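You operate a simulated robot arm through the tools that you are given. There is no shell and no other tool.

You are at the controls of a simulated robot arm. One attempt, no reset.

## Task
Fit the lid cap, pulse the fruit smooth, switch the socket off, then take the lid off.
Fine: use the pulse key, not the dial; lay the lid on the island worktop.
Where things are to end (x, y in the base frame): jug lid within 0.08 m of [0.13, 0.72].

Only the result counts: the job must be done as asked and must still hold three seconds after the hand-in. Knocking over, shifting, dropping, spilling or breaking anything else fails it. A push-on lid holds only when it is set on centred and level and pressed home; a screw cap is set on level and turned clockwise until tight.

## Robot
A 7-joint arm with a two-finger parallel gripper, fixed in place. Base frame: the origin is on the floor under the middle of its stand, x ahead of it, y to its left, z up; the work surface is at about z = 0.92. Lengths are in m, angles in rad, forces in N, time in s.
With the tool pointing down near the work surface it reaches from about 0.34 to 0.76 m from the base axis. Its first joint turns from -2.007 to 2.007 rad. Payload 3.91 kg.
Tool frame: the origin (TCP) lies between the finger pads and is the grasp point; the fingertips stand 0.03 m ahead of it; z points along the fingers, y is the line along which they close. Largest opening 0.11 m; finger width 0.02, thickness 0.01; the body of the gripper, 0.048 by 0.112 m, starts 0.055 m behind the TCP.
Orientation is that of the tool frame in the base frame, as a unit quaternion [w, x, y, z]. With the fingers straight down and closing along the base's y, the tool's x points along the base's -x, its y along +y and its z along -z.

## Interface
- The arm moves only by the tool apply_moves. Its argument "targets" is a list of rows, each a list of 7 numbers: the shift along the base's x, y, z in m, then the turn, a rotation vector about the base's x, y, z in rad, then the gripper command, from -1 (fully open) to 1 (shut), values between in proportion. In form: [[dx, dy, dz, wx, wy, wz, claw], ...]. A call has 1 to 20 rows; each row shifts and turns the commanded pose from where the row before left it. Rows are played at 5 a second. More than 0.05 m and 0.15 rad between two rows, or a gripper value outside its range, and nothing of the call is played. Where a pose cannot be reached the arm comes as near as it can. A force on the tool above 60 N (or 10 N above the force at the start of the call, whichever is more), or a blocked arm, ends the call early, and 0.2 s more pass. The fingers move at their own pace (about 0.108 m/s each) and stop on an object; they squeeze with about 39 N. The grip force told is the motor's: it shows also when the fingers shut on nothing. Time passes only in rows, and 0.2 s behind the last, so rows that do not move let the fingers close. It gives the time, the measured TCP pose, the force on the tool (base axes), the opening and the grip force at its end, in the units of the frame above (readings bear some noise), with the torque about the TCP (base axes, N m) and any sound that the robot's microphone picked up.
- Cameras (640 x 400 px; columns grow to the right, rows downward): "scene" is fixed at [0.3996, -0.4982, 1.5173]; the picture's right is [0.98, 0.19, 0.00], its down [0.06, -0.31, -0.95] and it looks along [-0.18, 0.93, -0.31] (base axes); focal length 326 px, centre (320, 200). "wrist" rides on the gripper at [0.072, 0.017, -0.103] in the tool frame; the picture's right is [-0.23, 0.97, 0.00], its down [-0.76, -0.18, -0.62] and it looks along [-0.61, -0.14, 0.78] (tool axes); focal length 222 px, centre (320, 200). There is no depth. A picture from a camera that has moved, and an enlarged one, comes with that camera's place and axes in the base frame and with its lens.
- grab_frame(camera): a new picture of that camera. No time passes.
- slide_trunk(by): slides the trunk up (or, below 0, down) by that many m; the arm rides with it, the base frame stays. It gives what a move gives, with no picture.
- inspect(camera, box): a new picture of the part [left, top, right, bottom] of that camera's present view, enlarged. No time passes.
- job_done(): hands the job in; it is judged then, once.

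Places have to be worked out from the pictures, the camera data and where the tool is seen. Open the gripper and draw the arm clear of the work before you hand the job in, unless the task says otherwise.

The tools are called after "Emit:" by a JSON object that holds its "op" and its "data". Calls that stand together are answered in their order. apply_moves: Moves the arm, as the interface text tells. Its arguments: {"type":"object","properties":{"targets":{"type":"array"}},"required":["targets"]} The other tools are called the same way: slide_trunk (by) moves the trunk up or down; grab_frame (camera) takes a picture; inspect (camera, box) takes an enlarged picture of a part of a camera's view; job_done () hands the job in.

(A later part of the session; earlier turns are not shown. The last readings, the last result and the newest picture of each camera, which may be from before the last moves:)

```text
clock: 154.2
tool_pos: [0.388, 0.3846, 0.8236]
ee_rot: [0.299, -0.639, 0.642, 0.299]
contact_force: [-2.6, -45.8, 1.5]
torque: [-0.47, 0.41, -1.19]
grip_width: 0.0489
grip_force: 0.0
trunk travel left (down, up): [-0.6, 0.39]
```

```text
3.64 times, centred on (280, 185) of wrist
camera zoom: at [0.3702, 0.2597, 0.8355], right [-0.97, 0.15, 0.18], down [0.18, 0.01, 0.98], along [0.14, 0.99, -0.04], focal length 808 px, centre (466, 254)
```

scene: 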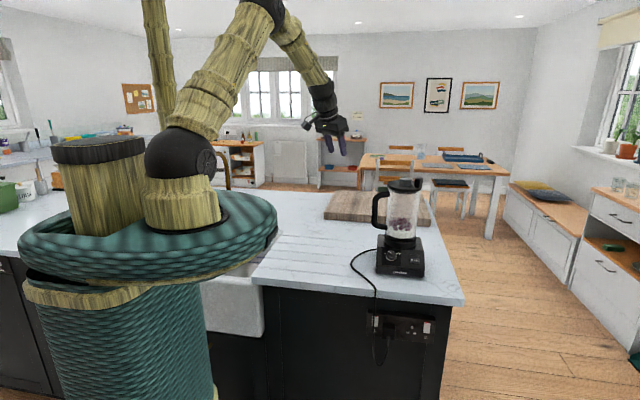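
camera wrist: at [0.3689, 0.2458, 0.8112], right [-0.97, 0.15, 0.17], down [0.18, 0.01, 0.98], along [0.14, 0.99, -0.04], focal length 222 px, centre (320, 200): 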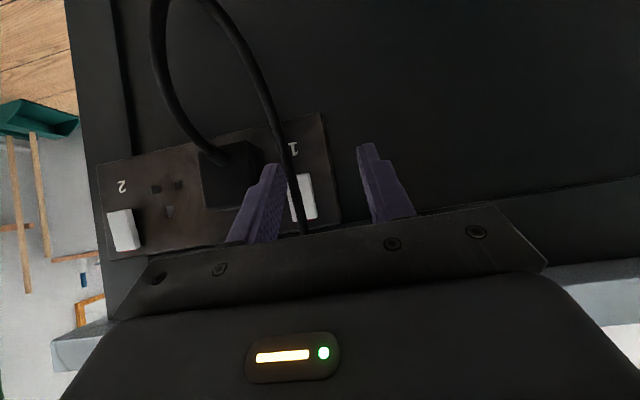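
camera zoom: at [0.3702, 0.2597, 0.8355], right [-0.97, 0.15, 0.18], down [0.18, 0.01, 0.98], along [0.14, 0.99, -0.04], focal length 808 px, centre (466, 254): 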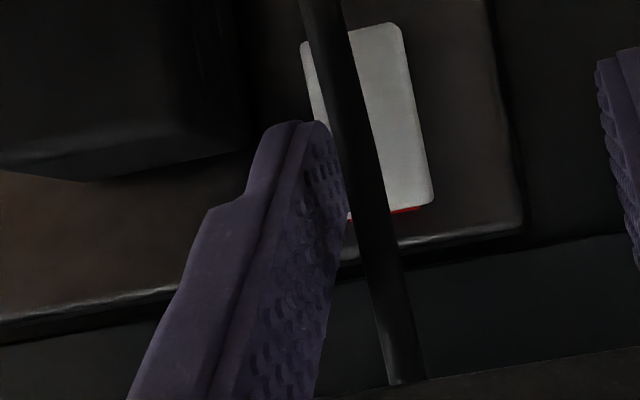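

That settles it by geometry. The red edge showed about 1.5° of tilt initially, 11° after my press on the bottom, and about 1° again after pressing the top. So the socket started OFF, my bottom press turned it ON, and I've just turned it back OFF. I'll press the bottom again to switch it on and verify.

Emit:
{"op": "apply_moves", "data": {"targets": [[0, -0.006, 0, 0, 0, 0, 0.1], [0, -0.008, 0, 0, 0, 0, 0.1], [0, 0, -0.024, 0, 0, 0, 0.1], [0, 0.006, 0, 0, 0, 0, 0.1], [0, 0, 0, 0, 0, 0, 0.1]]}}

Emit:
{"op": "inspect", "data": {"camera": "wrist", "box": [220, 130, 340, 240]}}

```text
clock: 155.4
tool_pos: [0.387, 0.3827, 0.8015]
ee_rot: [-0.299, 0.642, -0.639, -0.301]
contact_force: [0.2, -1.3, -0.1]
torque: [0.01, -0.03, 0.0]
grip_width: 0.0491
grip_force: 0.0
trunk travel left (down, up): [-0.6, 0.39]
```

```text
3.64 times, centred on (280, 185) of wrist
camera zoom: at [0.3704, 0.2566, 0.8116], right [-0.97, 0.15, 0.17], down [0.18, 0.01, 0.98], along [0.14, 0.99, -0.04], focal length 808 px, centre (466, 254)
```

zoom: 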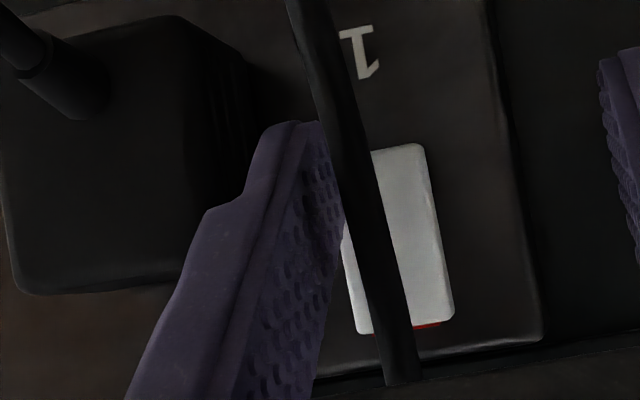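

Emit:
{"op": "apply_moves", "data": {"targets": [[0, 0.003, 0, 0, 0, 0, 0.1], [0, 0.0015, 0, 0, 0, 0, 0.1], [0, 0, 0, 0, 0, 0, 0.1]]}}

Emit:
{"op": "inspect", "data": {"camera": "wrist", "box": [220, 130, 340, 240]}}

```text
clock: 156.2
tool_pos: [0.3867, 0.3839, 0.8006]
ee_rot: [0.3, -0.64, 0.641, 0.299]
contact_force: [-1.2, -12.9, 0.5]
torque: [-0.11, -0.15, -0.35]
grip_width: 0.0492
grip_force: 0.0
trunk travel left (down, up): [-0.6, 0.39]
```

```text
3.64 times, centred on (280, 185) of wrist
camera zoom: at [0.3706, 0.2592, 0.8115], right [-0.97, 0.15, 0.17], down [0.18, 0.01, 0.98], along [0.14, 0.99, -0.04], focal length 808 px, centre (466, 254)
```

zoom: 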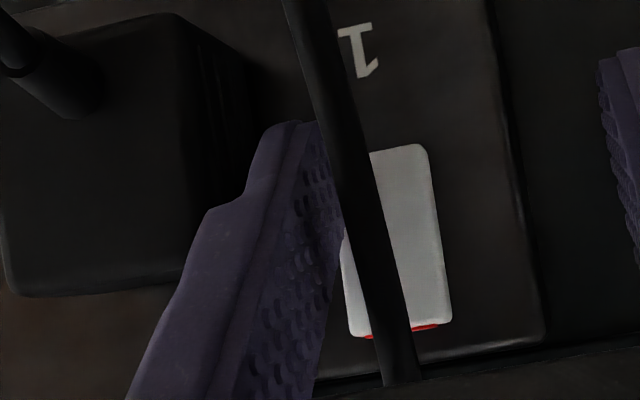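

Emit:
{"op": "apply_moves", "data": {"targets": [[0, 0.0015, 0, 0, 0, 0, 0.1], [0, 0.001, 0, 0, 0, 0, 0.1], [0, 0, 0, 0, 0, 0, 0.1]]}}

Emit:
{"op": "inspect", "data": {"camera": "wrist", "box": [220, 130, 340, 240]}}

```text
clock: 157.0
tool_pos: [0.3872, 0.3841, 0.7992]
ee_rot: [0.298, -0.64, 0.642, 0.299]
contact_force: [-0.8, -38.4, 1.9]
torque: [-0.38, -0.28, -1.08]
grip_width: 0.0491
grip_force: 0.1
trunk travel left (down, up): [-0.6, 0.39]
```

```text
3.64 times, centred on (280, 185) of wrist
camera zoom: at [0.3703, 0.2594, 0.8116], right [-0.97, 0.15, 0.18], down [0.18, 0.01, 0.98], along [0.14, 0.99, -0.04], focal length 808 px, centre (466, 254)
```

zoom: 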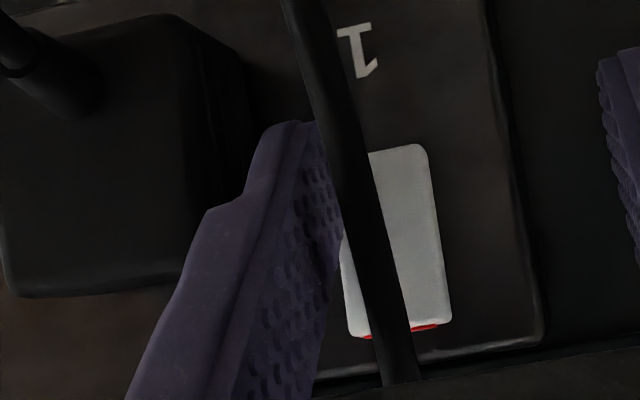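

I'll back off to the earlier viewpoint and compare rocker 1 with rocker 2, which is still in its starting state.

Emit:
{"op": "apply_moves", "data": {"targets": [[0, -0.006, 0, 0, 0, 0, 0.1], [0, -0.04, 0, 0, 0, 0, 0.1], [0, -0.04, 0.02, 0, 0, 0, 0.1], [0, 0, 0.027, 0, 0, 0, 0.1], [0, 0, 0, 0, 0, 0, 0.1]]}}

Emit:
{"op": "inspect", "data": {"camera": "wrist", "box": [150, 90, 340, 210]}}

Emit:
{"op": "inspect", "data": {"camera": "wrist", "box": [280, 125, 340, 185]}}

Emit:
{"op": "inspect", "data": {"camera": "wrist", "box": [150, 150, 210, 210]}}

```text
clock: 158.2
tool_pos: [0.3872, 0.3039, 0.8475]
ee_rot: [-0.3, 0.641, -0.64, -0.3]
contact_force: [-0.1, -0.8, 0.7]
torque: [-0.01, 0.02, -0.02]
grip_width: 0.0496
grip_force: 0.1
trunk travel left (down, up): [-0.6, 0.39]
```

```text
3.33 times, centred on (245, 150) of wrist
camera zoom: at [0.37, 0.1774, 0.8581], right [-0.97, 0.14, 0.17], down [0.18, 0.01, 0.98], along [0.14, 0.99, -0.04], focal length 740 px, centre (570, 367)
```

zoom: 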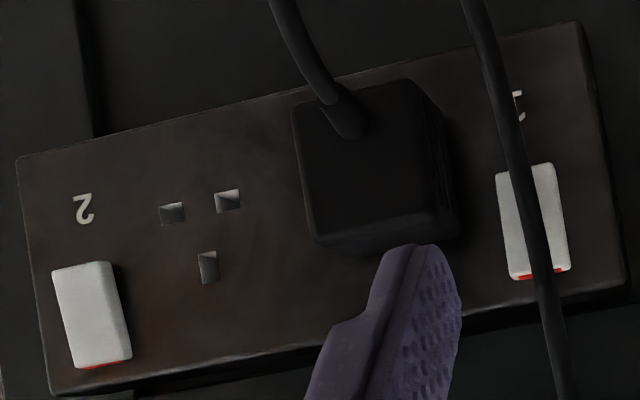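

```text
6.67 times, centred on (310, 155) of wrist
camera zoom: at [0.37, 0.1774, 0.8581], right [-0.97, 0.14, 0.17], down [0.18, 0.01, 0.98], along [0.14, 0.99, -0.04], focal length 1481 px, centre (387, 500)
```

zoom: 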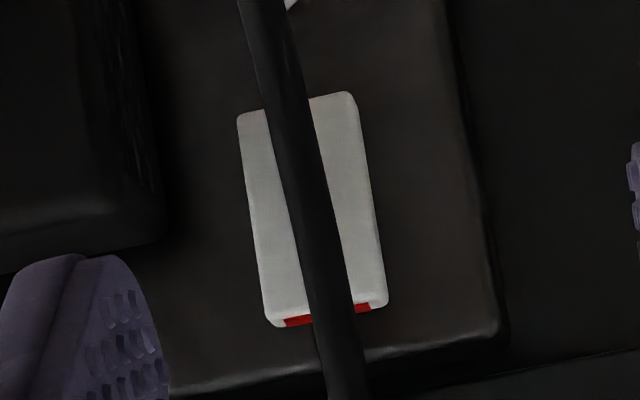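

```text
6.67 times, centred on (180, 180) of wrist
camera zoom: at [0.37, 0.1774, 0.8581], right [-0.97, 0.14, 0.17], down [0.18, 0.01, 0.98], along [0.14, 0.99, -0.04], focal length 1481 px, centre (1253, 333)
```

zoom: 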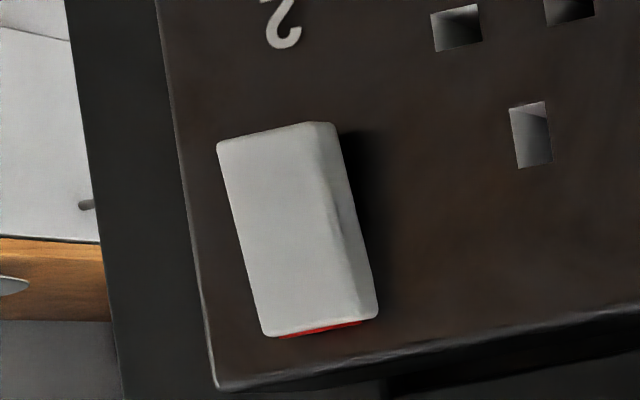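

Rocker 1 now shows a clearly thicker red band than rocker 2, so socket 1 is ON. I'll go back up to the pulse key with the fingers closed.

Emit:
{"op": "slide_trunk", "data": {"by": 0.39}}

Emit:
{"op": "apply_moves", "data": {"targets": [[0.035, 0.008, -0.025, 0, 0, 0, 1], [0.035, 0.008, -0.025, 0, 0, 0, 1], [0.035, 0.008, -0.025, 0, 0, 0, 1], [0.035, 0.008, -0.025, 0, 0, 0, 1], [0, 0.035, -0.03, 0, 0, 0, 1], [0, 0.035, -0.03, 0, 0, 0, 1], [0, 0.035, -0.03, 0, 0, 0, 1], [0, 0, 0, 0, 0, 0, 1]]}}

Emit:
{"op": "inspect", "data": {"camera": "wrist", "box": [265, 60, 385, 190]}}

```text
clock: 162.0
tool_pos: [0.3886, 0.3025, 1.2368]
ee_rot: [0.299, -0.641, 0.641, 0.299]
contact_force: [-0.1, -0.4, -0.8]
torque: [-0.03, 0.01, -0.01]
grip_width: 0.0495
grip_force: 0.2
trunk travel left (down, up): [-0.99, 0.0]
```

```text
clock: 163.8
tool_pos: [0.5277, 0.4365, 1.0467]
ee_rot: [-0.3, 0.641, -0.64, -0.3]
contact_force: [-0.8, -0.3, 0.8]
torque: [0.04, 0.03, 0.04]
grip_width: 0.0002
grip_force: 37.8
trunk travel left (down, up): [-0.99, 0.0]
```

```text
3.08 times, centred on (325, 125) of wrist
camera zoom: at [0.5109, 0.3122, 1.0585], right [-0.97, 0.15, 0.17], down [0.18, 0.01, 0.98], along [0.14, 0.99, -0.04], focal length 684 px, centre (305, 431)
```

zoom: 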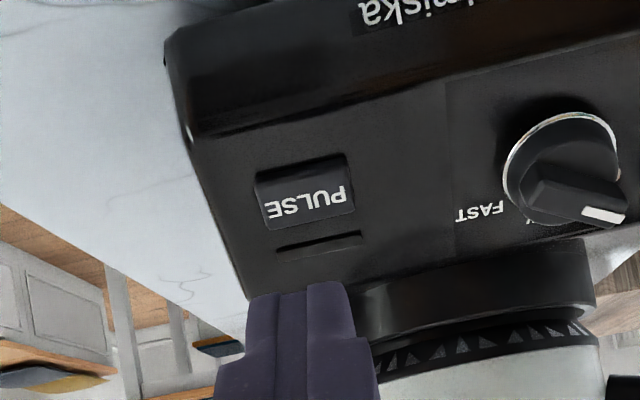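

I'll confirm that lid and plug are still in place before running, then approach the key.

Emit:
{"op": "inspect", "data": {"camera": "scene", "box": [365, 160, 465, 290]}}

Emit:
{"op": "apply_moves", "data": {"targets": [[0.0005, 0.033, -0.0195, 0, 0, 0, 1], [0, 0.0153, -0.0129, 0, 0, 0, 1], [0, 0.0115, -0.0096, 0, 0, 0, 1], [0, 0, 0, 0, 0, 0, 1]]}}

Emit:
{"op": "inspect", "data": {"camera": "wrist", "box": [265, 80, 385, 190]}}

```text
3.08 times, centred on (415, 225) of scene
camera zoom: at [0.3996, -0.4982, 1.5173], right [0.98, 0.19, 0.0], down [0.06, -0.31, -0.95], along [-0.18, 0.93, -0.31], focal length 1004 px, centre (28, 123)
```

zoom: 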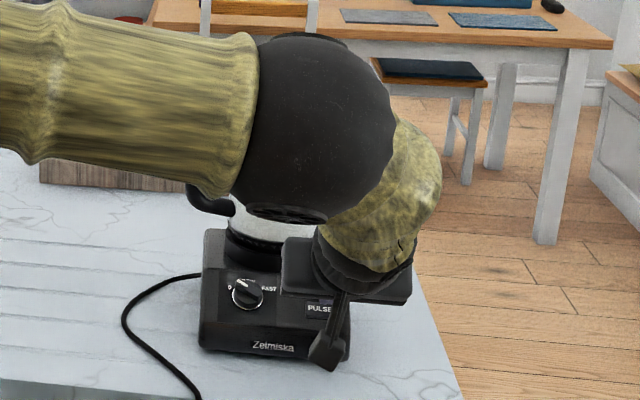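

```text
clock: 164.8
tool_pos: [0.5292, 0.4994, 1.0057]
ee_rot: [-0.299, 0.641, -0.64, -0.3]
contact_force: [0.8, -0.8, 0.0]
torque: [0.0, 0.03, 0.03]
grip_width: 0.0001
grip_force: 37.7
trunk travel left (down, up): [-0.99, 0.0]
```

```text
3.64 times, centred on (325, 135) of wrist
camera zoom: at [0.5108, 0.3732, 1.0165], right [-0.97, 0.15, 0.17], down [0.18, 0.01, 0.98], along [0.14, 0.99, -0.04], focal length 808 px, centre (302, 436)
```

zoom: 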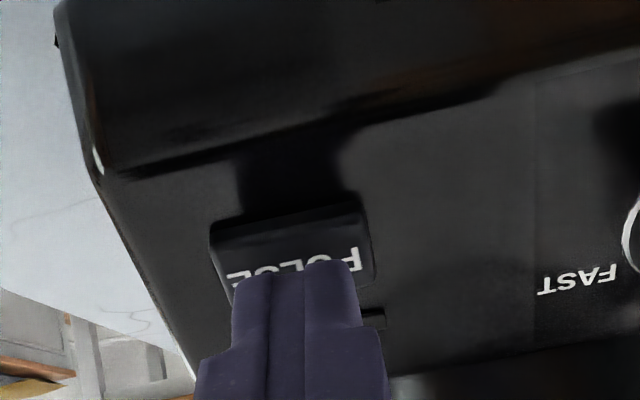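

Lined up as before. I'll press and hold the pulse key, listening for the motor.

Emit:
{"op": "apply_moves", "data": {"targets": [[0, 0.0023, -0.003, 0, 0, 0, 1], [0, 0.0023, -0.0025, 0, 0, 0, 1], [0, 0.0018, -0.0017, 0, 0, 0, 1], [0, 0.0013, -0.0011, 0, 0, 0, 1], [0, 0, 0, 0, 0, 0, 1]]}}

```text
clock: 166.0
tool_pos: [0.5292, 0.5057, 0.998]
ee_rot: [0.3, -0.64, 0.64, 0.3]
contact_force: [-1.3, -10.4, 6.2]
torque: [-0.15, 0.02, 0.03]
grip_width: 0.0
grip_force: 37.7
trunk travel left (down, up): [-0.99, 0.0]
heard: click
```

Emit:
{"op": "apply_moves", "data": {"targets": [[0, 0, 0, 0, 0, 0, 1], [0, 0, 0, 0, 0, 0, 1], [0, 0, 0, 0, 0, 0, 1]]}}

Emit:
{"op": "inspect", "data": {"camera": "scene", "box": [365, 160, 465, 290]}}

Emit:
{"op": "inspect", "data": {"camera": "wrist", "box": [265, 80, 385, 190]}}

```text
clock: 166.8
tool_pos: [0.5277, 0.5041, 0.9976]
ee_rot: [0.301, -0.64, 0.64, 0.3]
contact_force: [2.3, -10.1, 6.1]
torque: [-0.22, -0.06, -0.03]
grip_width: 0.0002
grip_force: 37.8
trunk travel left (down, up): [-0.99, 0.0]
```

```text
3.08 times, centred on (415, 225) of scene
camera zoom: at [0.3996, -0.4982, 1.5173], right [0.98, 0.19, 0.0], down [0.06, -0.31, -0.95], along [-0.18, 0.93, -0.31], focal length 1004 px, centre (28, 123)
```

zoom: 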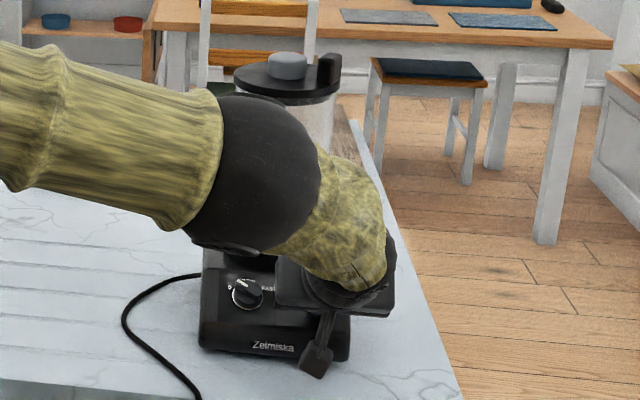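

```text
3.64 times, centred on (325, 135) of wrist
camera zoom: at [0.5111, 0.38, 1.0088], right [-0.97, 0.15, 0.17], down [0.18, 0.01, 0.98], along [0.14, 0.99, -0.03], focal length 808 px, centre (302, 436)
```

zoom: 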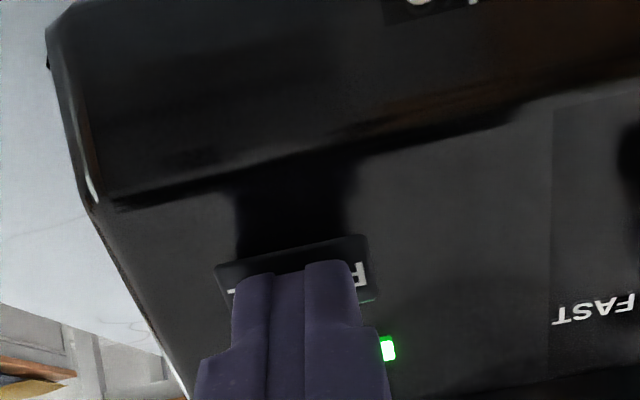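

The green light is lit: the motor runs while the key is held. I'll hold about 2.5 s more, then release and check the fruit.

Emit:
{"op": "apply_moves", "data": {"targets": [[0, 0, 0, 0, 0, 0, 1], [0, 0, 0, 0, 0, 0, 1], [0, 0, 0, 0, 0, 0, 1], [0, 0, 0, 0, 0, 0, 1], [0, 0, 0, 0, 0, 0, 1], [0, 0, 0, 0, 0, 0, 1], [0, 0, 0, 0, 0, 0, 1], [0, 0, 0, 0, 0, 0, 1], [0, 0, 0, 0, 0, 0, 1], [0, 0, 0, 0, 0, 0, 1]]}}

Emit:
{"op": "inspect", "data": {"camera": "scene", "box": [380, 165, 440, 255]}}

Emit:
{"op": "grab_frame", "data": {"camera": "wrist"}}

```text
clock: 169.0
tool_pos: [0.5279, 0.5057, 0.9973]
ee_rot: [-0.3, 0.641, -0.64, -0.3]
contact_force: [4.5, -8.6, 11.2]
torque: [-0.05, -0.07, -0.1]
grip_width: 0.0
grip_force: 37.5
trunk travel left (down, up): [-0.99, 0.0]
```

```text
4.44 times, centred on (410, 210) of scene
camera zoom: at [0.3996, -0.4982, 1.5173], right [0.98, 0.19, 0.0], down [0.06, -0.31, -0.95], along [-0.18, 0.93, -0.31], focal length 1450 px, centre (-80, 156)
```

zoom: 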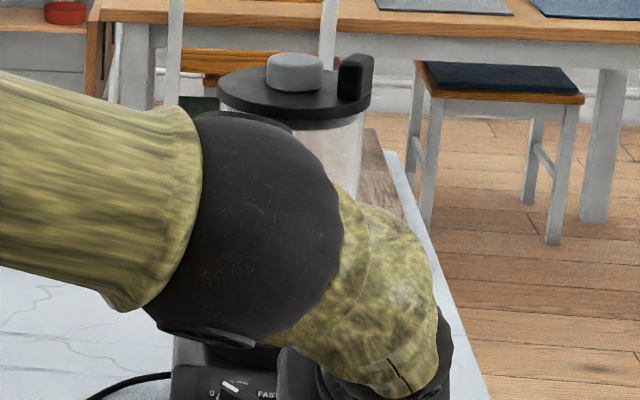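

```text
taken
camera wrist: at [0.5109, 0.3802, 1.0088], right [-0.97, 0.15, 0.17], down [0.18, 0.01, 0.98], along [0.14, 0.99, -0.03], focal length 222 px, centre (320, 200)
```

wrist: 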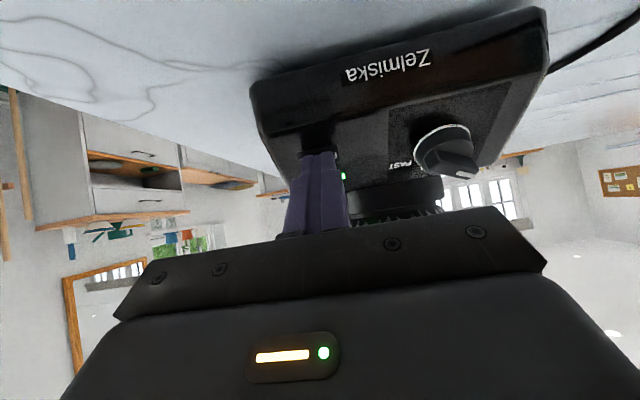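

The lid and plug stay put while it runs. I'll release the key and back off to look at the fruit.

Emit:
{"op": "apply_moves", "data": {"targets": [[0, -0.0077, 0.0064, 0, 0, 0, 1], [0, -0.0153, 0.0129, 0, 0, 0, 1], [0, -0.04, 0.025, 0, 0, 0, 1], [0, -0.04, 0.025, 0, 0, 0, 1], [0, 0, 0, 0, 0, 0, 1]]}}

Emit:
{"op": "inspect", "data": {"camera": "scene", "box": [385, 205, 430, 245]}}

Emit:
{"op": "inspect", "data": {"camera": "wrist", "box": [280, 80, 480, 220]}}

```text
clock: 170.2
tool_pos: [0.5264, 0.404, 1.066]
ee_rot: [-0.298, 0.642, -0.641, -0.299]
contact_force: [0.0, -0.9, -0.2]
torque: [0.0, -0.03, -0.01]
grip_width: 0.0
grip_force: 37.7
trunk travel left (down, up): [-0.99, 0.0]
heard: click
```

```text
10.00 times, centred on (408, 225) of scene
camera zoom: at [0.3996, -0.4982, 1.5173], right [0.98, 0.19, 0.0], down [0.06, -0.31, -0.95], along [-0.18, 0.93, -0.31], focal length 3263 px, centre (-555, -50)
```

zoom: 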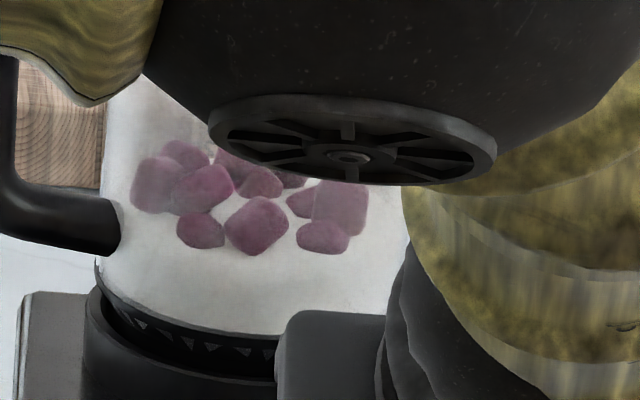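

```text
2.86 times, centred on (380, 150) of wrist
camera zoom: at [0.5096, 0.2786, 1.0762], right [-0.97, 0.15, 0.17], down [0.18, 0.01, 0.98], along [0.14, 0.99, -0.04], focal length 635 px, centre (149, 343)
```

zoom: 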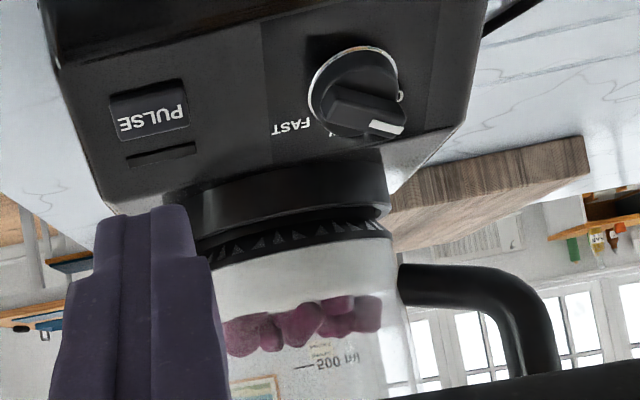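

The light goes off on release, and the lower cubes have shrunk a little, so it's working but needs longer. I'll press again and hold longer.

Emit:
{"op": "apply_moves", "data": {"targets": [[0.001, 0.04, -0.025, 0, 0, 0, 1], [0.001, 0.04, -0.025, 0, 0, 0, 1], [0, 0.0135, -0.0113, 0, 0, 0, 1], [0, 0.0045, -0.004, 0, 0, 0, 1], [0, 0, 0, 0, 0, 0, 1]]}}

```text
clock: 171.4
tool_pos: [0.5296, 0.5017, 1.0]
ee_rot: [0.299, -0.64, 0.641, 0.299]
contact_force: [0.3, -0.8, -0.4]
torque: [-0.02, -0.03, 0.02]
grip_width: 0.0
grip_force: 37.5
trunk travel left (down, up): [-0.99, 0.0]
```

Emit:
{"op": "apply_moves", "data": {"targets": [[0, 0.003, -0.0025, 0, 0, 0, 1], [0, 0.0022, -0.0016, 0, 0, 0, 1], [0, 0, 0, 0, 0, 0, 1], [0, 0, 0, 0, 0, 0, 1], [0, 0, 0, 0, 0, 0, 1], [0, 0, 0, 0, 0, 0, 1], [0, 0, 0, 0, 0, 0, 1], [0, 0, 0, 0, 0, 0, 1], [0, 0, 0, 0, 0, 0, 1], [0, 0, 0, 0, 0, 0, 1], [0, 0, 0, 0, 0, 0, 1], [0, 0, 0, 0, 0, 0, 1], [0, 0, 0, 0, 0, 0, 1], [0, 0, 0, 0, 0, 0, 1], [0, 0, 0, 0, 0, 0, 1]]}}

Emit:
{"op": "inspect", "data": {"camera": "wrist", "box": [265, 80, 385, 190]}}

Emit:
{"op": "inspect", "data": {"camera": "scene", "box": [365, 160, 465, 290]}}

```text
clock: 174.6
tool_pos: [0.531, 0.505, 0.9973]
ee_rot: [0.301, -0.64, 0.64, 0.3]
contact_force: [3.0, -12.5, 11.0]
torque: [-0.18, -0.1, -0.08]
grip_width: 0.0
grip_force: 37.8
trunk travel left (down, up): [-0.99, 0.0]
heard: click
```

```text
3.64 times, centred on (325, 135) of wrist
camera zoom: at [0.5127, 0.3799, 1.0085], right [-0.97, 0.15, 0.17], down [0.18, 0.01, 0.98], along [0.14, 0.99, -0.03], focal length 808 px, centre (302, 436)
```

zoom: 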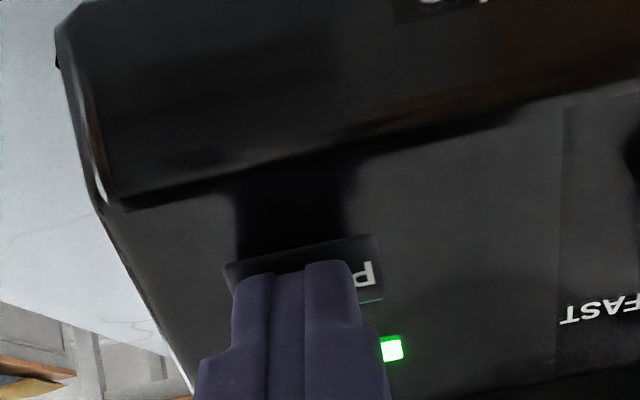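

```text
3.08 times, centred on (415, 225) of scene
camera zoom: at [0.3996, -0.4982, 1.5173], right [0.98, 0.19, 0.0], down [0.06, -0.31, -0.95], along [-0.18, 0.93, -0.31], focal length 1004 px, centre (28, 123)
```

zoom: 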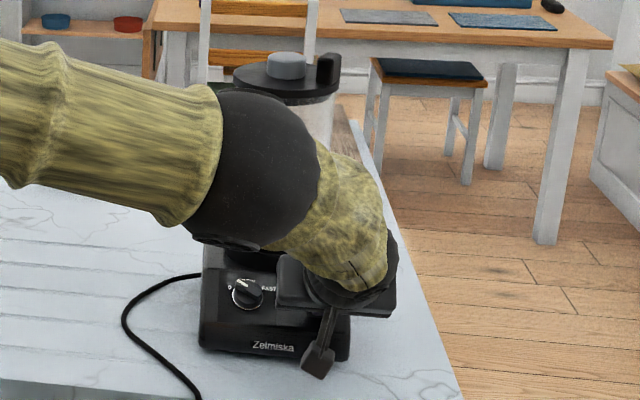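

It's running, with the green light on. I'll hold four more seconds.

Emit:
{"op": "apply_moves", "data": {"targets": [[0, 0, 0, 0, 0, 0, 1], [0, 0, 0, 0, 0, 0, 1], [0, 0, 0, 0, 0, 0, 1], [0, 0, 0, 0, 0, 0, 1], [0, 0, 0, 0, 0, 0, 1], [0, 0, 0, 0, 0, 0, 1], [0, 0, 0, 0, 0, 0, 1], [0, 0, 0, 0, 0, 0, 1], [0, 0, 0, 0, 0, 0, 1], [0, 0, 0, 0, 0, 0, 1], [0, 0, 0, 0, 0, 0, 1], [0, 0, 0, 0, 0, 0, 1], [0, 0, 0, 0, 0, 0, 1], [0, 0, 0, 0, 0, 0, 1], [0, 0, 0, 0, 0, 0, 1], [0, 0, 0, 0, 0, 0, 1], [0, 0, 0, 0, 0, 0, 1], [0, 0, 0, 0, 0, 0, 1], [0, 0, 0, 0, 0, 0, 1], [0, 0, 0, 0, 0, 0, 1]]}}

Emit:
{"op": "inspect", "data": {"camera": "wrist", "box": [265, 80, 385, 190]}}

```text
clock: 178.8
tool_pos: [0.5297, 0.5058, 0.9992]
ee_rot: [-0.301, 0.64, -0.64, -0.3]
contact_force: [5.0, -9.1, 14.7]
torque: [0.04, -0.09, -0.08]
grip_width: 0.0002
grip_force: 38.5
trunk travel left (down, up): [-0.99, 0.0]
```

```text
3.64 times, centred on (325, 135) of wrist
camera zoom: at [0.5125, 0.38, 1.0086], right [-0.97, 0.15, 0.17], down [0.18, 0.01, 0.98], along [0.14, 0.99, -0.03], focal length 808 px, centre (302, 436)
```

zoom: 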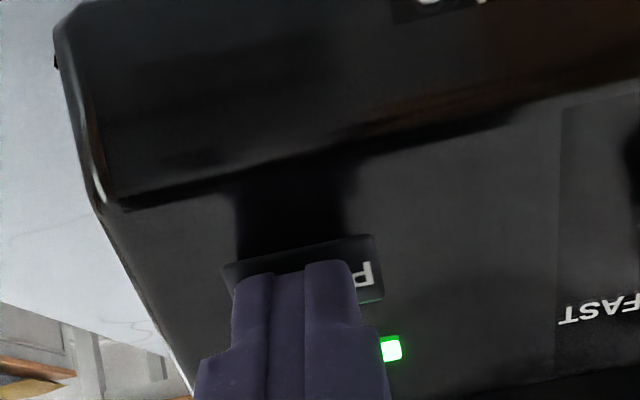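

I'll release and check the fruit again.

Emit:
{"op": "apply_moves", "data": {"targets": [[0, -0.0077, 0.0064, 0, 0, 0, 1], [0, -0.0153, 0.0129, 0, 0, 0, 1], [0, -0.04, 0.025, 0, 0, 0, 1], [0, -0.04, 0.025, 0, 0, 0, 1], [0, 0, 0, 0, 0, 0, 1]]}}

Emit:
{"op": "inspect", "data": {"camera": "scene", "box": [385, 205, 430, 245]}}

Emit:
{"op": "inspect", "data": {"camera": "wrist", "box": [280, 80, 480, 220]}}

```text
clock: 180.0
tool_pos: [0.53, 0.4037, 1.0652]
ee_rot: [0.3, -0.64, 0.641, 0.299]
contact_force: [-0.8, 0.2, 0.0]
torque: [0.0, -0.03, 0.01]
grip_width: 0.0
grip_force: 37.3
trunk travel left (down, up): [-0.99, 0.0]
heard: click
```

```text
10.00 times, centred on (408, 225) of scene
camera zoom: at [0.3996, -0.4982, 1.5173], right [0.98, 0.19, 0.0], down [0.06, -0.31, -0.95], along [-0.18, 0.93, -0.31], focal length 3263 px, centre (-555, -50)
```

zoom: 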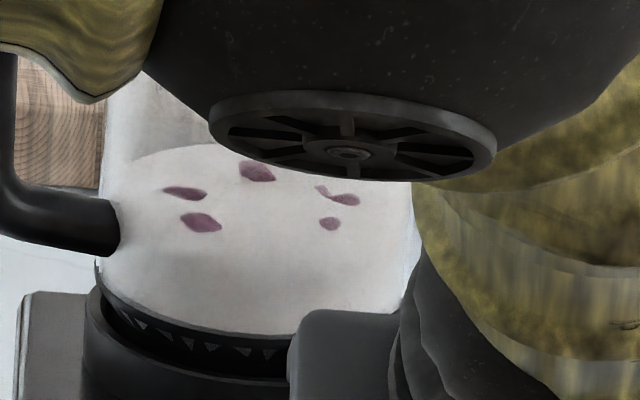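

```text
2.86 times, centred on (380, 150) of wrist
camera zoom: at [0.513, 0.2793, 1.0764], right [-0.97, 0.15, 0.17], down [0.18, 0.01, 0.98], along [0.14, 0.99, -0.04], focal length 635 px, centre (149, 343)
```

zoom: 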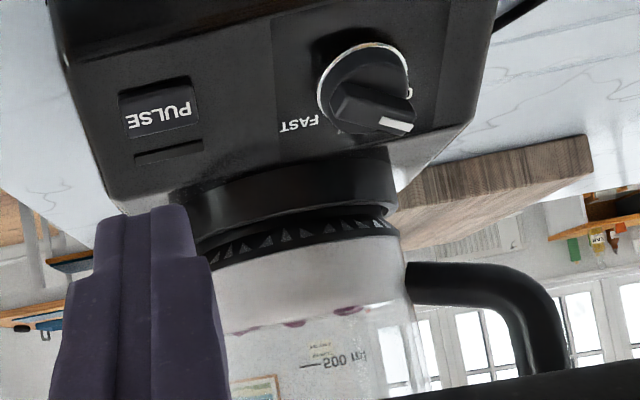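

Nearly smooth: only a few slivers remain. One more pulse of about 4 s should finish it.

Emit:
{"op": "apply_moves", "data": {"targets": [[0, 0.04, -0.025, 0, 0, 0, 1], [0, 0.04, -0.025, 0, 0, 0, 1], [-0.0005, 0.0135, -0.0113, 0, 0, 0, 1], [0, 0.0045, -0.004, 0, 0, 0, 1], [0, 0.003, -0.0025, 0, 0, 0, 1], [0, 0.0022, -0.0018, 0, 0, 0, 1], [0, 0, 0, 0, 0, 0, 1], [0, 0, 0, 0, 0, 0, 1], [0, 0, 0, 0, 0, 0, 1], [0, 0, 0, 0, 0, 0, 1], [0, 0, 0, 0, 0, 0, 1], [0, 0, 0, 0, 0, 0, 1], [0, 0, 0, 0, 0, 0, 1], [0, 0, 0, 0, 0, 0, 1], [0, 0, 0, 0, 0, 0, 1], [0, 0, 0, 0, 0, 0, 1], [0, 0, 0, 0, 0, 0, 1], [0, 0, 0, 0, 0, 0, 1], [0, 0, 0, 0, 0, 0, 1], [0, 0, 0, 0, 0, 0, 1]]}}

Emit:
{"op": "inspect", "data": {"camera": "wrist", "box": [265, 80, 385, 190]}}

```text
clock: 184.2
tool_pos: [0.5304, 0.5057, 0.9983]
ee_rot: [0.301, -0.639, 0.641, 0.3]
contact_force: [6.4, -14.1, 13.6]
torque: [-0.14, -0.11, -0.09]
grip_width: 0.0001
grip_force: 37.4
trunk travel left (down, up): [-0.99, 0.0]
heard: click
```

```text
3.64 times, centred on (325, 135) of wrist
camera zoom: at [0.5123, 0.3803, 1.0085], right [-0.97, 0.15, 0.17], down [0.18, 0.01, 0.98], along [0.14, 0.99, -0.03], focal length 808 px, centre (302, 436)
```

zoom: 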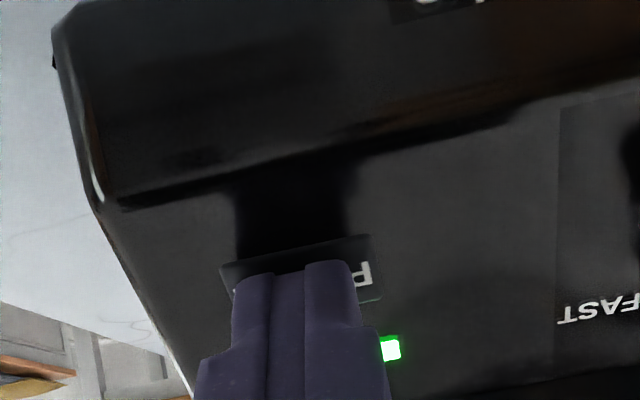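

Emit:
{"op": "apply_moves", "data": {"targets": [[0, 0, 0, 0, 0, 0, 1], [0, 0, 0, 0, 0, 0, 1], [0, 0, 0, 0, 0, 0, 1], [0, 0, 0, 0, 0, 0, 1], [0, 0, 0, 0, 0, 0, 1], [0, 0, 0, 0, 0, 0, 1], [0, 0, 0, 0, 0, 0, 1], [0, -0.0077, 0.0064, 0, 0, 0, 1], [0, -0.0153, 0.0129, 0, 0, 0, 1], [0, -0.04, 0.025, 0, 0, 0, 1], [0, -0.04, 0.025, 0, 0, 0, 1], [0, 0, 0, 0, 0, 0, 1]]}}

Emit:
{"op": "inspect", "data": {"camera": "scene", "box": [385, 205, 430, 245]}}

Emit:
{"op": "inspect", "data": {"camera": "wrist", "box": [280, 80, 480, 220]}}

```text
clock: 186.8
tool_pos: [0.5294, 0.4046, 1.065]
ee_rot: [-0.299, 0.641, -0.641, -0.299]
contact_force: [0.8, 0.6, 0.6]
torque: [0.0, -0.02, 0.04]
grip_width: 0.0
grip_force: 37.8
trunk travel left (down, up): [-0.99, 0.0]
heard: click
```

```text
10.00 times, centred on (408, 225) of scene
camera zoom: at [0.3996, -0.4982, 1.5173], right [0.98, 0.19, 0.0], down [0.06, -0.31, -0.95], along [-0.18, 0.93, -0.31], focal length 3263 px, centre (-555, -50)
```

zoom: 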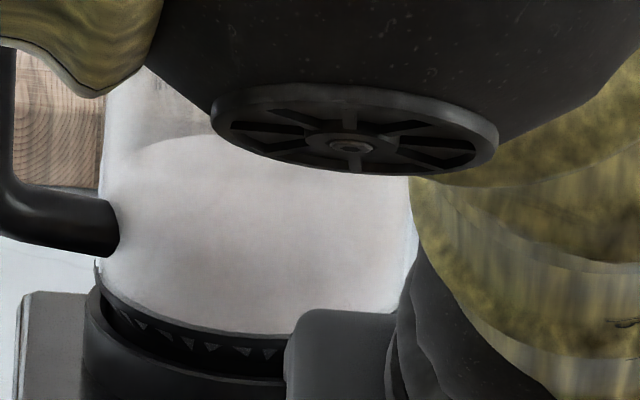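

```text
2.86 times, centred on (380, 150) of wrist
camera zoom: at [0.5121, 0.2796, 1.0763], right [-0.97, 0.15, 0.17], down [0.18, 0.01, 0.98], along [0.14, 0.99, -0.04], focal length 635 px, centre (149, 343)
```

zoom: 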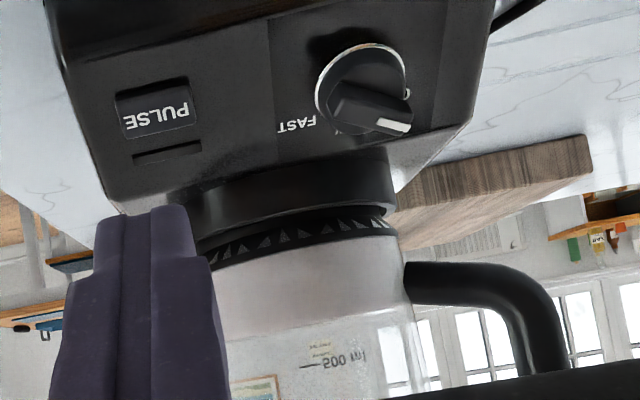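

No pieces are visible now. To be sure nothing remains submerged, I'll give it one more pulse of a few seconds and compare.

Emit:
{"op": "apply_moves", "data": {"targets": [[0, 0.04, -0.025, 0, 0, 0, 1], [0, 0.04, -0.025, 0, 0, 0, 1], [0, 0.0135, -0.0113, 0, 0, 0, 1], [0, 0.0045, -0.004, 0, 0, 0, 1], [0, 0.003, -0.0025, 0, 0, 0, 1], [0, 0.0022, -0.0018, 0, 0, 0, 1], [0, 0, 0, 0, 0, 0, 1], [0, 0, 0, 0, 0, 0, 1], [0, 0, 0, 0, 0, 0, 1], [0, 0, 0, 0, 0, 0, 1], [0, 0, 0, 0, 0, 0, 1], [0, 0, 0, 0, 0, 0, 1], [0, 0, 0, 0, 0, 0, 1], [0, 0, 0, 0, 0, 0, 1], [0, 0, 0, 0, 0, 0, 1], [0, 0, 0, 0, 0, 0, 1], [0, 0, 0, 0, 0, 0, 1], [0, 0, 0, 0, 0, 0, 1], [0, 0, 0, 0, 0, 0, 1], [0, 0, 0, 0, 0, 0, 1]]}}

Emit:
{"op": "inspect", "data": {"camera": "wrist", "box": [265, 80, 385, 190]}}

```text
clock: 191.0
tool_pos: [0.5292, 0.5061, 0.9975]
ee_rot: [0.301, -0.64, 0.641, 0.3]
contact_force: [10.1, -15.2, 17.6]
torque: [-0.19, -0.23, -0.14]
grip_width: 0.0
grip_force: 37.6
trunk travel left (down, up): [-0.99, 0.0]
heard: click
```

```text
3.64 times, centred on (325, 135) of wrist
camera zoom: at [0.5123, 0.3799, 1.008], right [-0.97, 0.15, 0.17], down [0.18, 0.01, 0.98], along [0.14, 0.99, -0.03], focal length 808 px, centre (302, 436)
```

zoom: 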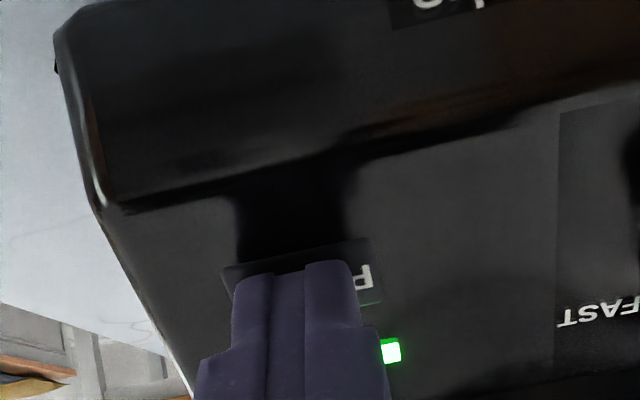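

Side force on the tool is creeping up, so I'll release now and check both the fruit and that the blender hasn't moved.

Emit:
{"op": "apply_moves", "data": {"targets": [[0, -0.0077, 0.0064, 0, 0, 0, 1], [0, -0.0153, 0.0129, 0, 0, 0, 1], [0, -0.04, 0.025, 0, 0, 0, 1], [0, -0.045, 0, 0, 0, 0, 1], [-0.02, -0.045, 0, 0, 0, 0, 1], [-0.04, -0.025, 0, 0, 0, 0, 1], [-0.04, 0, 0, 0, 0, 0, 1], [-0.04, 0, 0, 0, 0, 0, 1], [0, 0, 0, 0, 0, 0, 1]]}}

Emit:
{"op": "grab_frame", "data": {"camera": "scene"}}

Emit:
{"op": "inspect", "data": {"camera": "scene", "box": [385, 205, 430, 245]}}

```text
clock: 193.0
tool_pos: [0.3898, 0.3306, 1.0388]
ee_rot: [0.301, -0.64, 0.641, 0.3]
contact_force: [0.4, -0.1, -0.1]
torque: [0.06, 0.0, 0.01]
grip_width: 0.0
grip_force: 37.5
trunk travel left (down, up): [-0.99, 0.0]
heard: click, click
```

```text
taken
```

scene: 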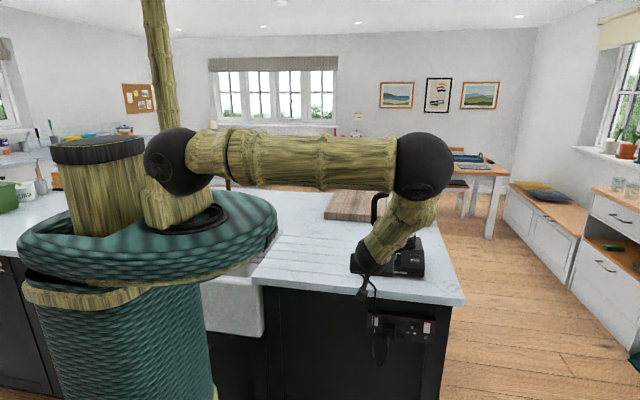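

```text
10.00 times, centred on (408, 225) of scene
camera zoom: at [0.3996, -0.4982, 1.5173], right [0.98, 0.19, 0.0], down [0.06, -0.31, -0.95], along [-0.18, 0.93, -0.31], focal length 3263 px, centre (-555, -50)
```

zoom: 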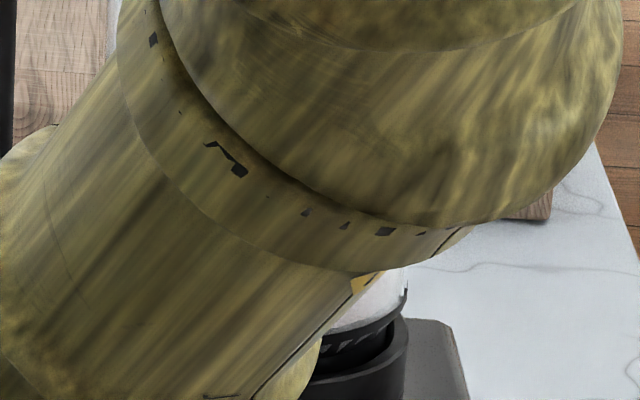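

Now for the socket. I'll open the fingers to straddle the cable as before, align x and y, and lower; I'll also check the blender in the scene view once the arm is out of the way.

Emit:
{"op": "apply_moves", "data": {"targets": [[-0.003, -0.027, 0, 0, 0, 0, 0.1], [0, 0, 0, 0, 0, 0, 0.1], [0, 0, 0, 0, 0, 0, 0.1]]}}

Emit:
{"op": "slide_trunk", "data": {"by": -0.19}}

Emit:
{"op": "inspect", "data": {"camera": "scene", "box": [365, 165, 435, 285]}}

Emit:
{"op": "grab_frame", "data": {"camera": "wrist"}}

```text
clock: 193.8
tool_pos: [0.3852, 0.3022, 1.0382]
ee_rot: [-0.299, 0.641, -0.64, -0.3]
contact_force: [0.7, -0.3, 0.5]
torque: [-0.01, 0.0, -0.01]
grip_width: 0.0492
grip_force: 0.0
trunk travel left (down, up): [-0.99, 0.0]
```

```text
clock: 195.8
tool_pos: [0.3863, 0.3021, 0.8492]
ee_rot: [-0.299, 0.641, -0.64, -0.3]
contact_force: [0.2, 0.9, -0.7]
torque: [-0.02, 0.01, 0.01]
grip_width: 0.0493
grip_force: 0.1
trunk travel left (down, up): [-0.8, 0.19]
```

```text
3.33 times, centred on (400, 225) of scene
camera zoom: at [0.3996, -0.4982, 1.5173], right [0.98, 0.19, 0.0], down [0.06, -0.31, -0.95], along [-0.18, 0.93, -0.31], focal length 1088 px, centre (53, 117)
```

zoom: 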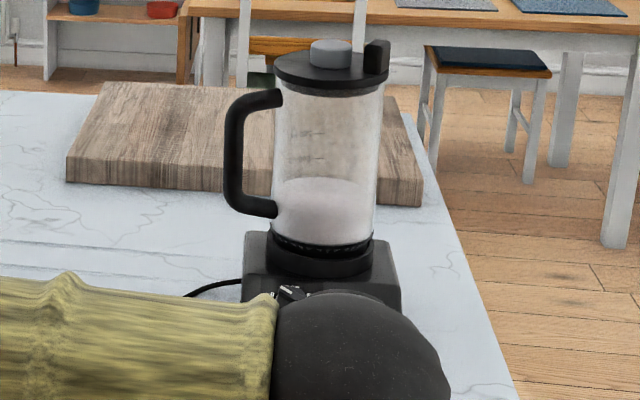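

```text
taken
camera wrist: at [0.3692, 0.1778, 0.86], right [-0.97, 0.15, 0.17], down [0.18, 0.01, 0.98], along [0.14, 0.99, -0.04], focal length 222 px, centre (320, 200)
```

wrist: 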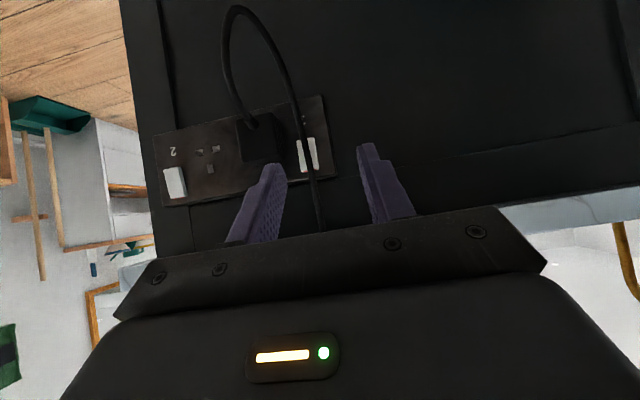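

The fruit is fully smooth and the lid is still on. Now I'll press the top of rocker 1 to switch the socket off.

Emit:
{"op": "apply_moves", "data": {"targets": [[0.001, 0, -0.0246, 0, 0, 0, 0.1], [0, 0.04, 0, 0, 0, 0, 0.1], [0, 0.036, 0, 0, 0, 0, 0.1], [0, 0, 0, 0, 0, 0, 0.1]]}}

Emit:
{"op": "inspect", "data": {"camera": "wrist", "box": [220, 130, 340, 240]}}

```text
clock: 196.8
tool_pos: [0.3872, 0.3781, 0.8238]
ee_rot: [-0.299, 0.641, -0.64, -0.3]
contact_force: [-0.3, 0.8, -0.6]
torque: [-0.01, -0.01, -0.01]
grip_width: 0.0496
grip_force: 0.0
trunk travel left (down, up): [-0.8, 0.19]
```

```text
3.64 times, centred on (280, 185) of wrist
camera zoom: at [0.3702, 0.2537, 0.8346], right [-0.97, 0.15, 0.17], down [0.18, 0.01, 0.98], along [0.14, 0.99, -0.04], focal length 808 px, centre (466, 254)
```

zoom: 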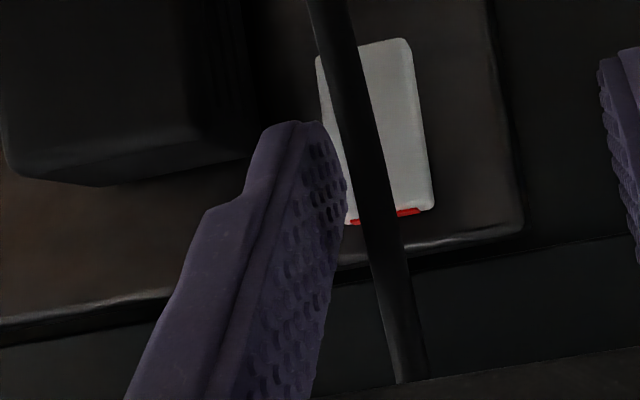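

The red band is visible (on). Pushing the top end in.

Emit:
{"op": "apply_moves", "data": {"targets": [[0, 0.005, 0, 0, 0, 0, 0.1], [0, 0.0025, 0, 0, 0, 0, 0.1], [0, 0.002, 0, 0, 0, 0, 0.1], [0, 0.0015, 0, 0, 0, 0, 0.1], [0, 0, 0, 0, 0, 0, 0.1]]}}

Emit:
{"op": "inspect", "data": {"camera": "wrist", "box": [220, 130, 340, 240]}}

```text
clock: 198.0
tool_pos: [0.388, 0.3843, 0.8232]
ee_rot: [0.298, -0.64, 0.642, 0.3]
contact_force: [-1.2, -40.0, 4.5]
torque: [-0.34, -0.23, -1.03]
grip_width: 0.0488
grip_force: 0.0
trunk travel left (down, up): [-0.8, 0.19]
```

```text
3.64 times, centred on (280, 185) of wrist
camera zoom: at [0.37, 0.2596, 0.8355], right [-0.97, 0.15, 0.18], down [0.18, 0.01, 0.98], along [0.14, 0.99, -0.04], focal length 808 px, centre (466, 254)
```

zoom: 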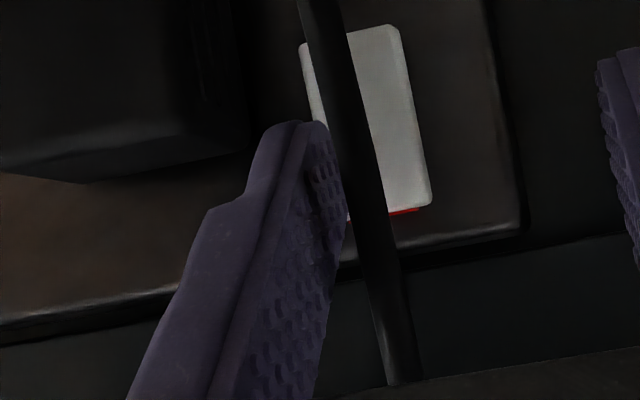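

The top has gone in. I'll back off and compare with rocker 2.

Emit:
{"op": "apply_moves", "data": {"targets": [[0, -0.006, 0, 0, 0, 0, 0.1], [0, -0.04, 0, 0, 0, 0, 0.1], [0, -0.04, 0.012, 0, 0, 0, 0.1], [0, 0, 0.012, 0, 0, 0, 0.1], [0, 0, 0, 0, 0, 0, 0.1]]}}

Emit:
{"op": "inspect", "data": {"camera": "wrist", "box": [150, 90, 340, 210]}}

Emit:
{"op": "inspect", "data": {"camera": "wrist", "box": [280, 125, 340, 185]}}

```text
clock: 199.2
tool_pos: [0.3873, 0.3044, 0.8486]
ee_rot: [-0.3, 0.641, -0.64, -0.299]
contact_force: [-0.1, 0.4, -0.2]
torque: [0.02, 0.02, 0.0]
grip_width: 0.0496
grip_force: 0.1
trunk travel left (down, up): [-0.8, 0.19]
```

```text
3.33 times, centred on (245, 150) of wrist
camera zoom: at [0.37, 0.1789, 0.8598], right [-0.97, 0.14, 0.17], down [0.18, 0.01, 0.98], along [0.14, 0.99, -0.04], focal length 740 px, centre (570, 367)
```

zoom: 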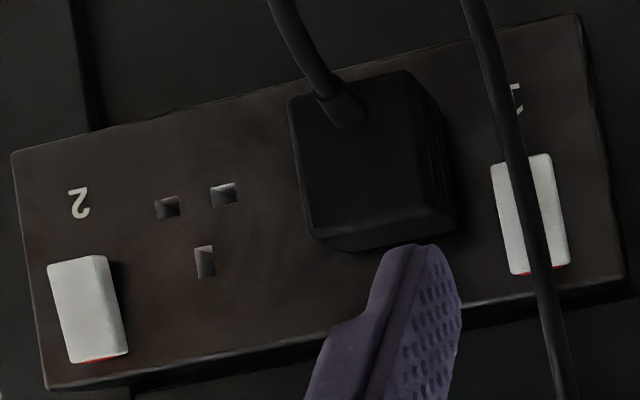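

```text
6.67 times, centred on (310, 155) of wrist
camera zoom: at [0.37, 0.1789, 0.8598], right [-0.97, 0.14, 0.17], down [0.18, 0.01, 0.98], along [0.14, 0.99, -0.04], focal length 1481 px, centre (387, 500)
```

zoom: 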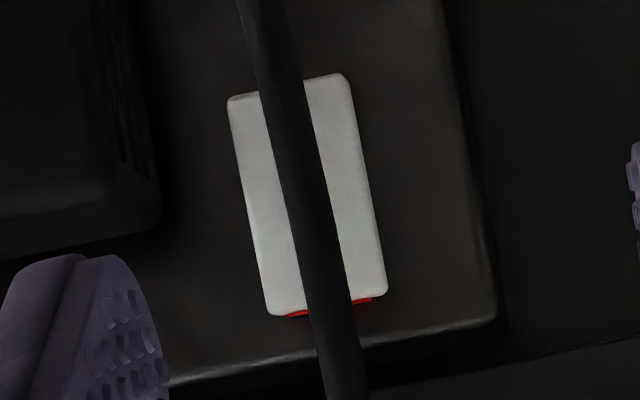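

The red is thin again, so socket 1 is OFF, matching rocker 2. Now the lid: I'll go back up and take a view of the tab with the tool yawed so the fingers will close across its thin direction.

Emit:
{"op": "slide_trunk", "data": {"by": 0.19}}

Emit:
{"op": "apply_moves", "data": {"targets": [[0, 0, 0.04, 0, 0, -0.1163, 0.1], [0, 0, 0.04, 0, 0, -0.1163, 0.1], [0, 0, 0.04, 0, 0, -0.1163, 0.1], [0, 0, 0.045, -0.1283, 0.0467, 0, 0.1], [0, 0, 0.045, -0.1283, 0.0467, 0, 0.1], [0.02, 0.03, 0.03, 0, 0, 0, 0.1], [0.02, 0.03, 0.03, 0, 0, 0, 0.1], [0.02, 0.03, 0.03, 0, 0, 0, 0.1], [0.015, 0.04, 0.005, 0, 0, 0, 0.1], [0.015, 0.04, 0.005, 0, 0, 0, 0.1], [0, 0, 0, 0, 0, 0, 0.1]]}}

Emit:
{"op": "grab_frame", "data": {"camera": "wrist"}}

Emit:
{"op": "grab_frame", "data": {"camera": "scene"}}

```text
clock: 201.3
tool_pos: [0.3871, 0.3051, 1.0382]
ee_rot: [0.3, -0.641, 0.641, 0.3]
contact_force: [0.2, 1.3, -0.4]
torque: [0.02, 0.05, 0.02]
grip_width: 0.0495
grip_force: 0.0
trunk travel left (down, up): [-0.99, 0.0]
```

```text
clock: 203.7
tool_pos: [0.4778, 0.4734, 1.35]
ee_rot: [0.243, -0.548, 0.782, 0.171]
contact_force: [0.3, -0.5, -0.7]
torque: [0.01, -0.01, 0.0]
grip_width: 0.0494
grip_force: 0.1
trunk travel left (down, up): [-0.99, 0.0]
```

```text
taken
camera wrist: at [0.421, 0.3684, 1.3945], right [-0.85, 0.51, 0.13], down [0.26, 0.2, 0.94], along [0.45, 0.84, -0.3], focal length 222 px, centre (320, 200)
```

wrist: 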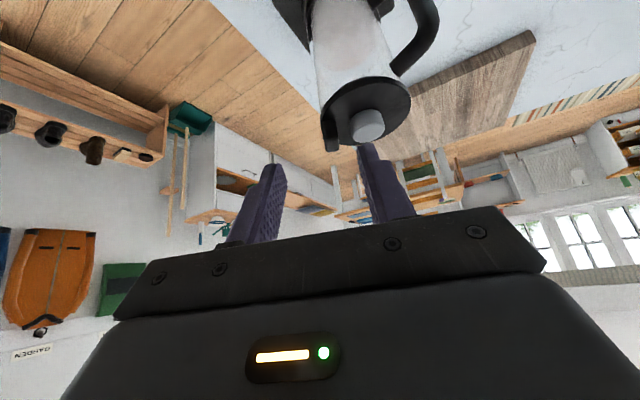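

```text
taken
```

scene: 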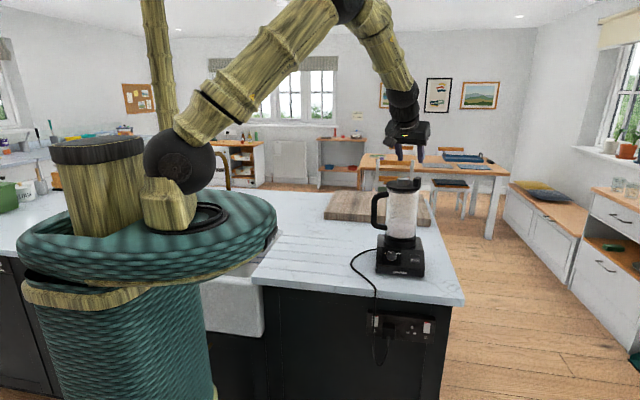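

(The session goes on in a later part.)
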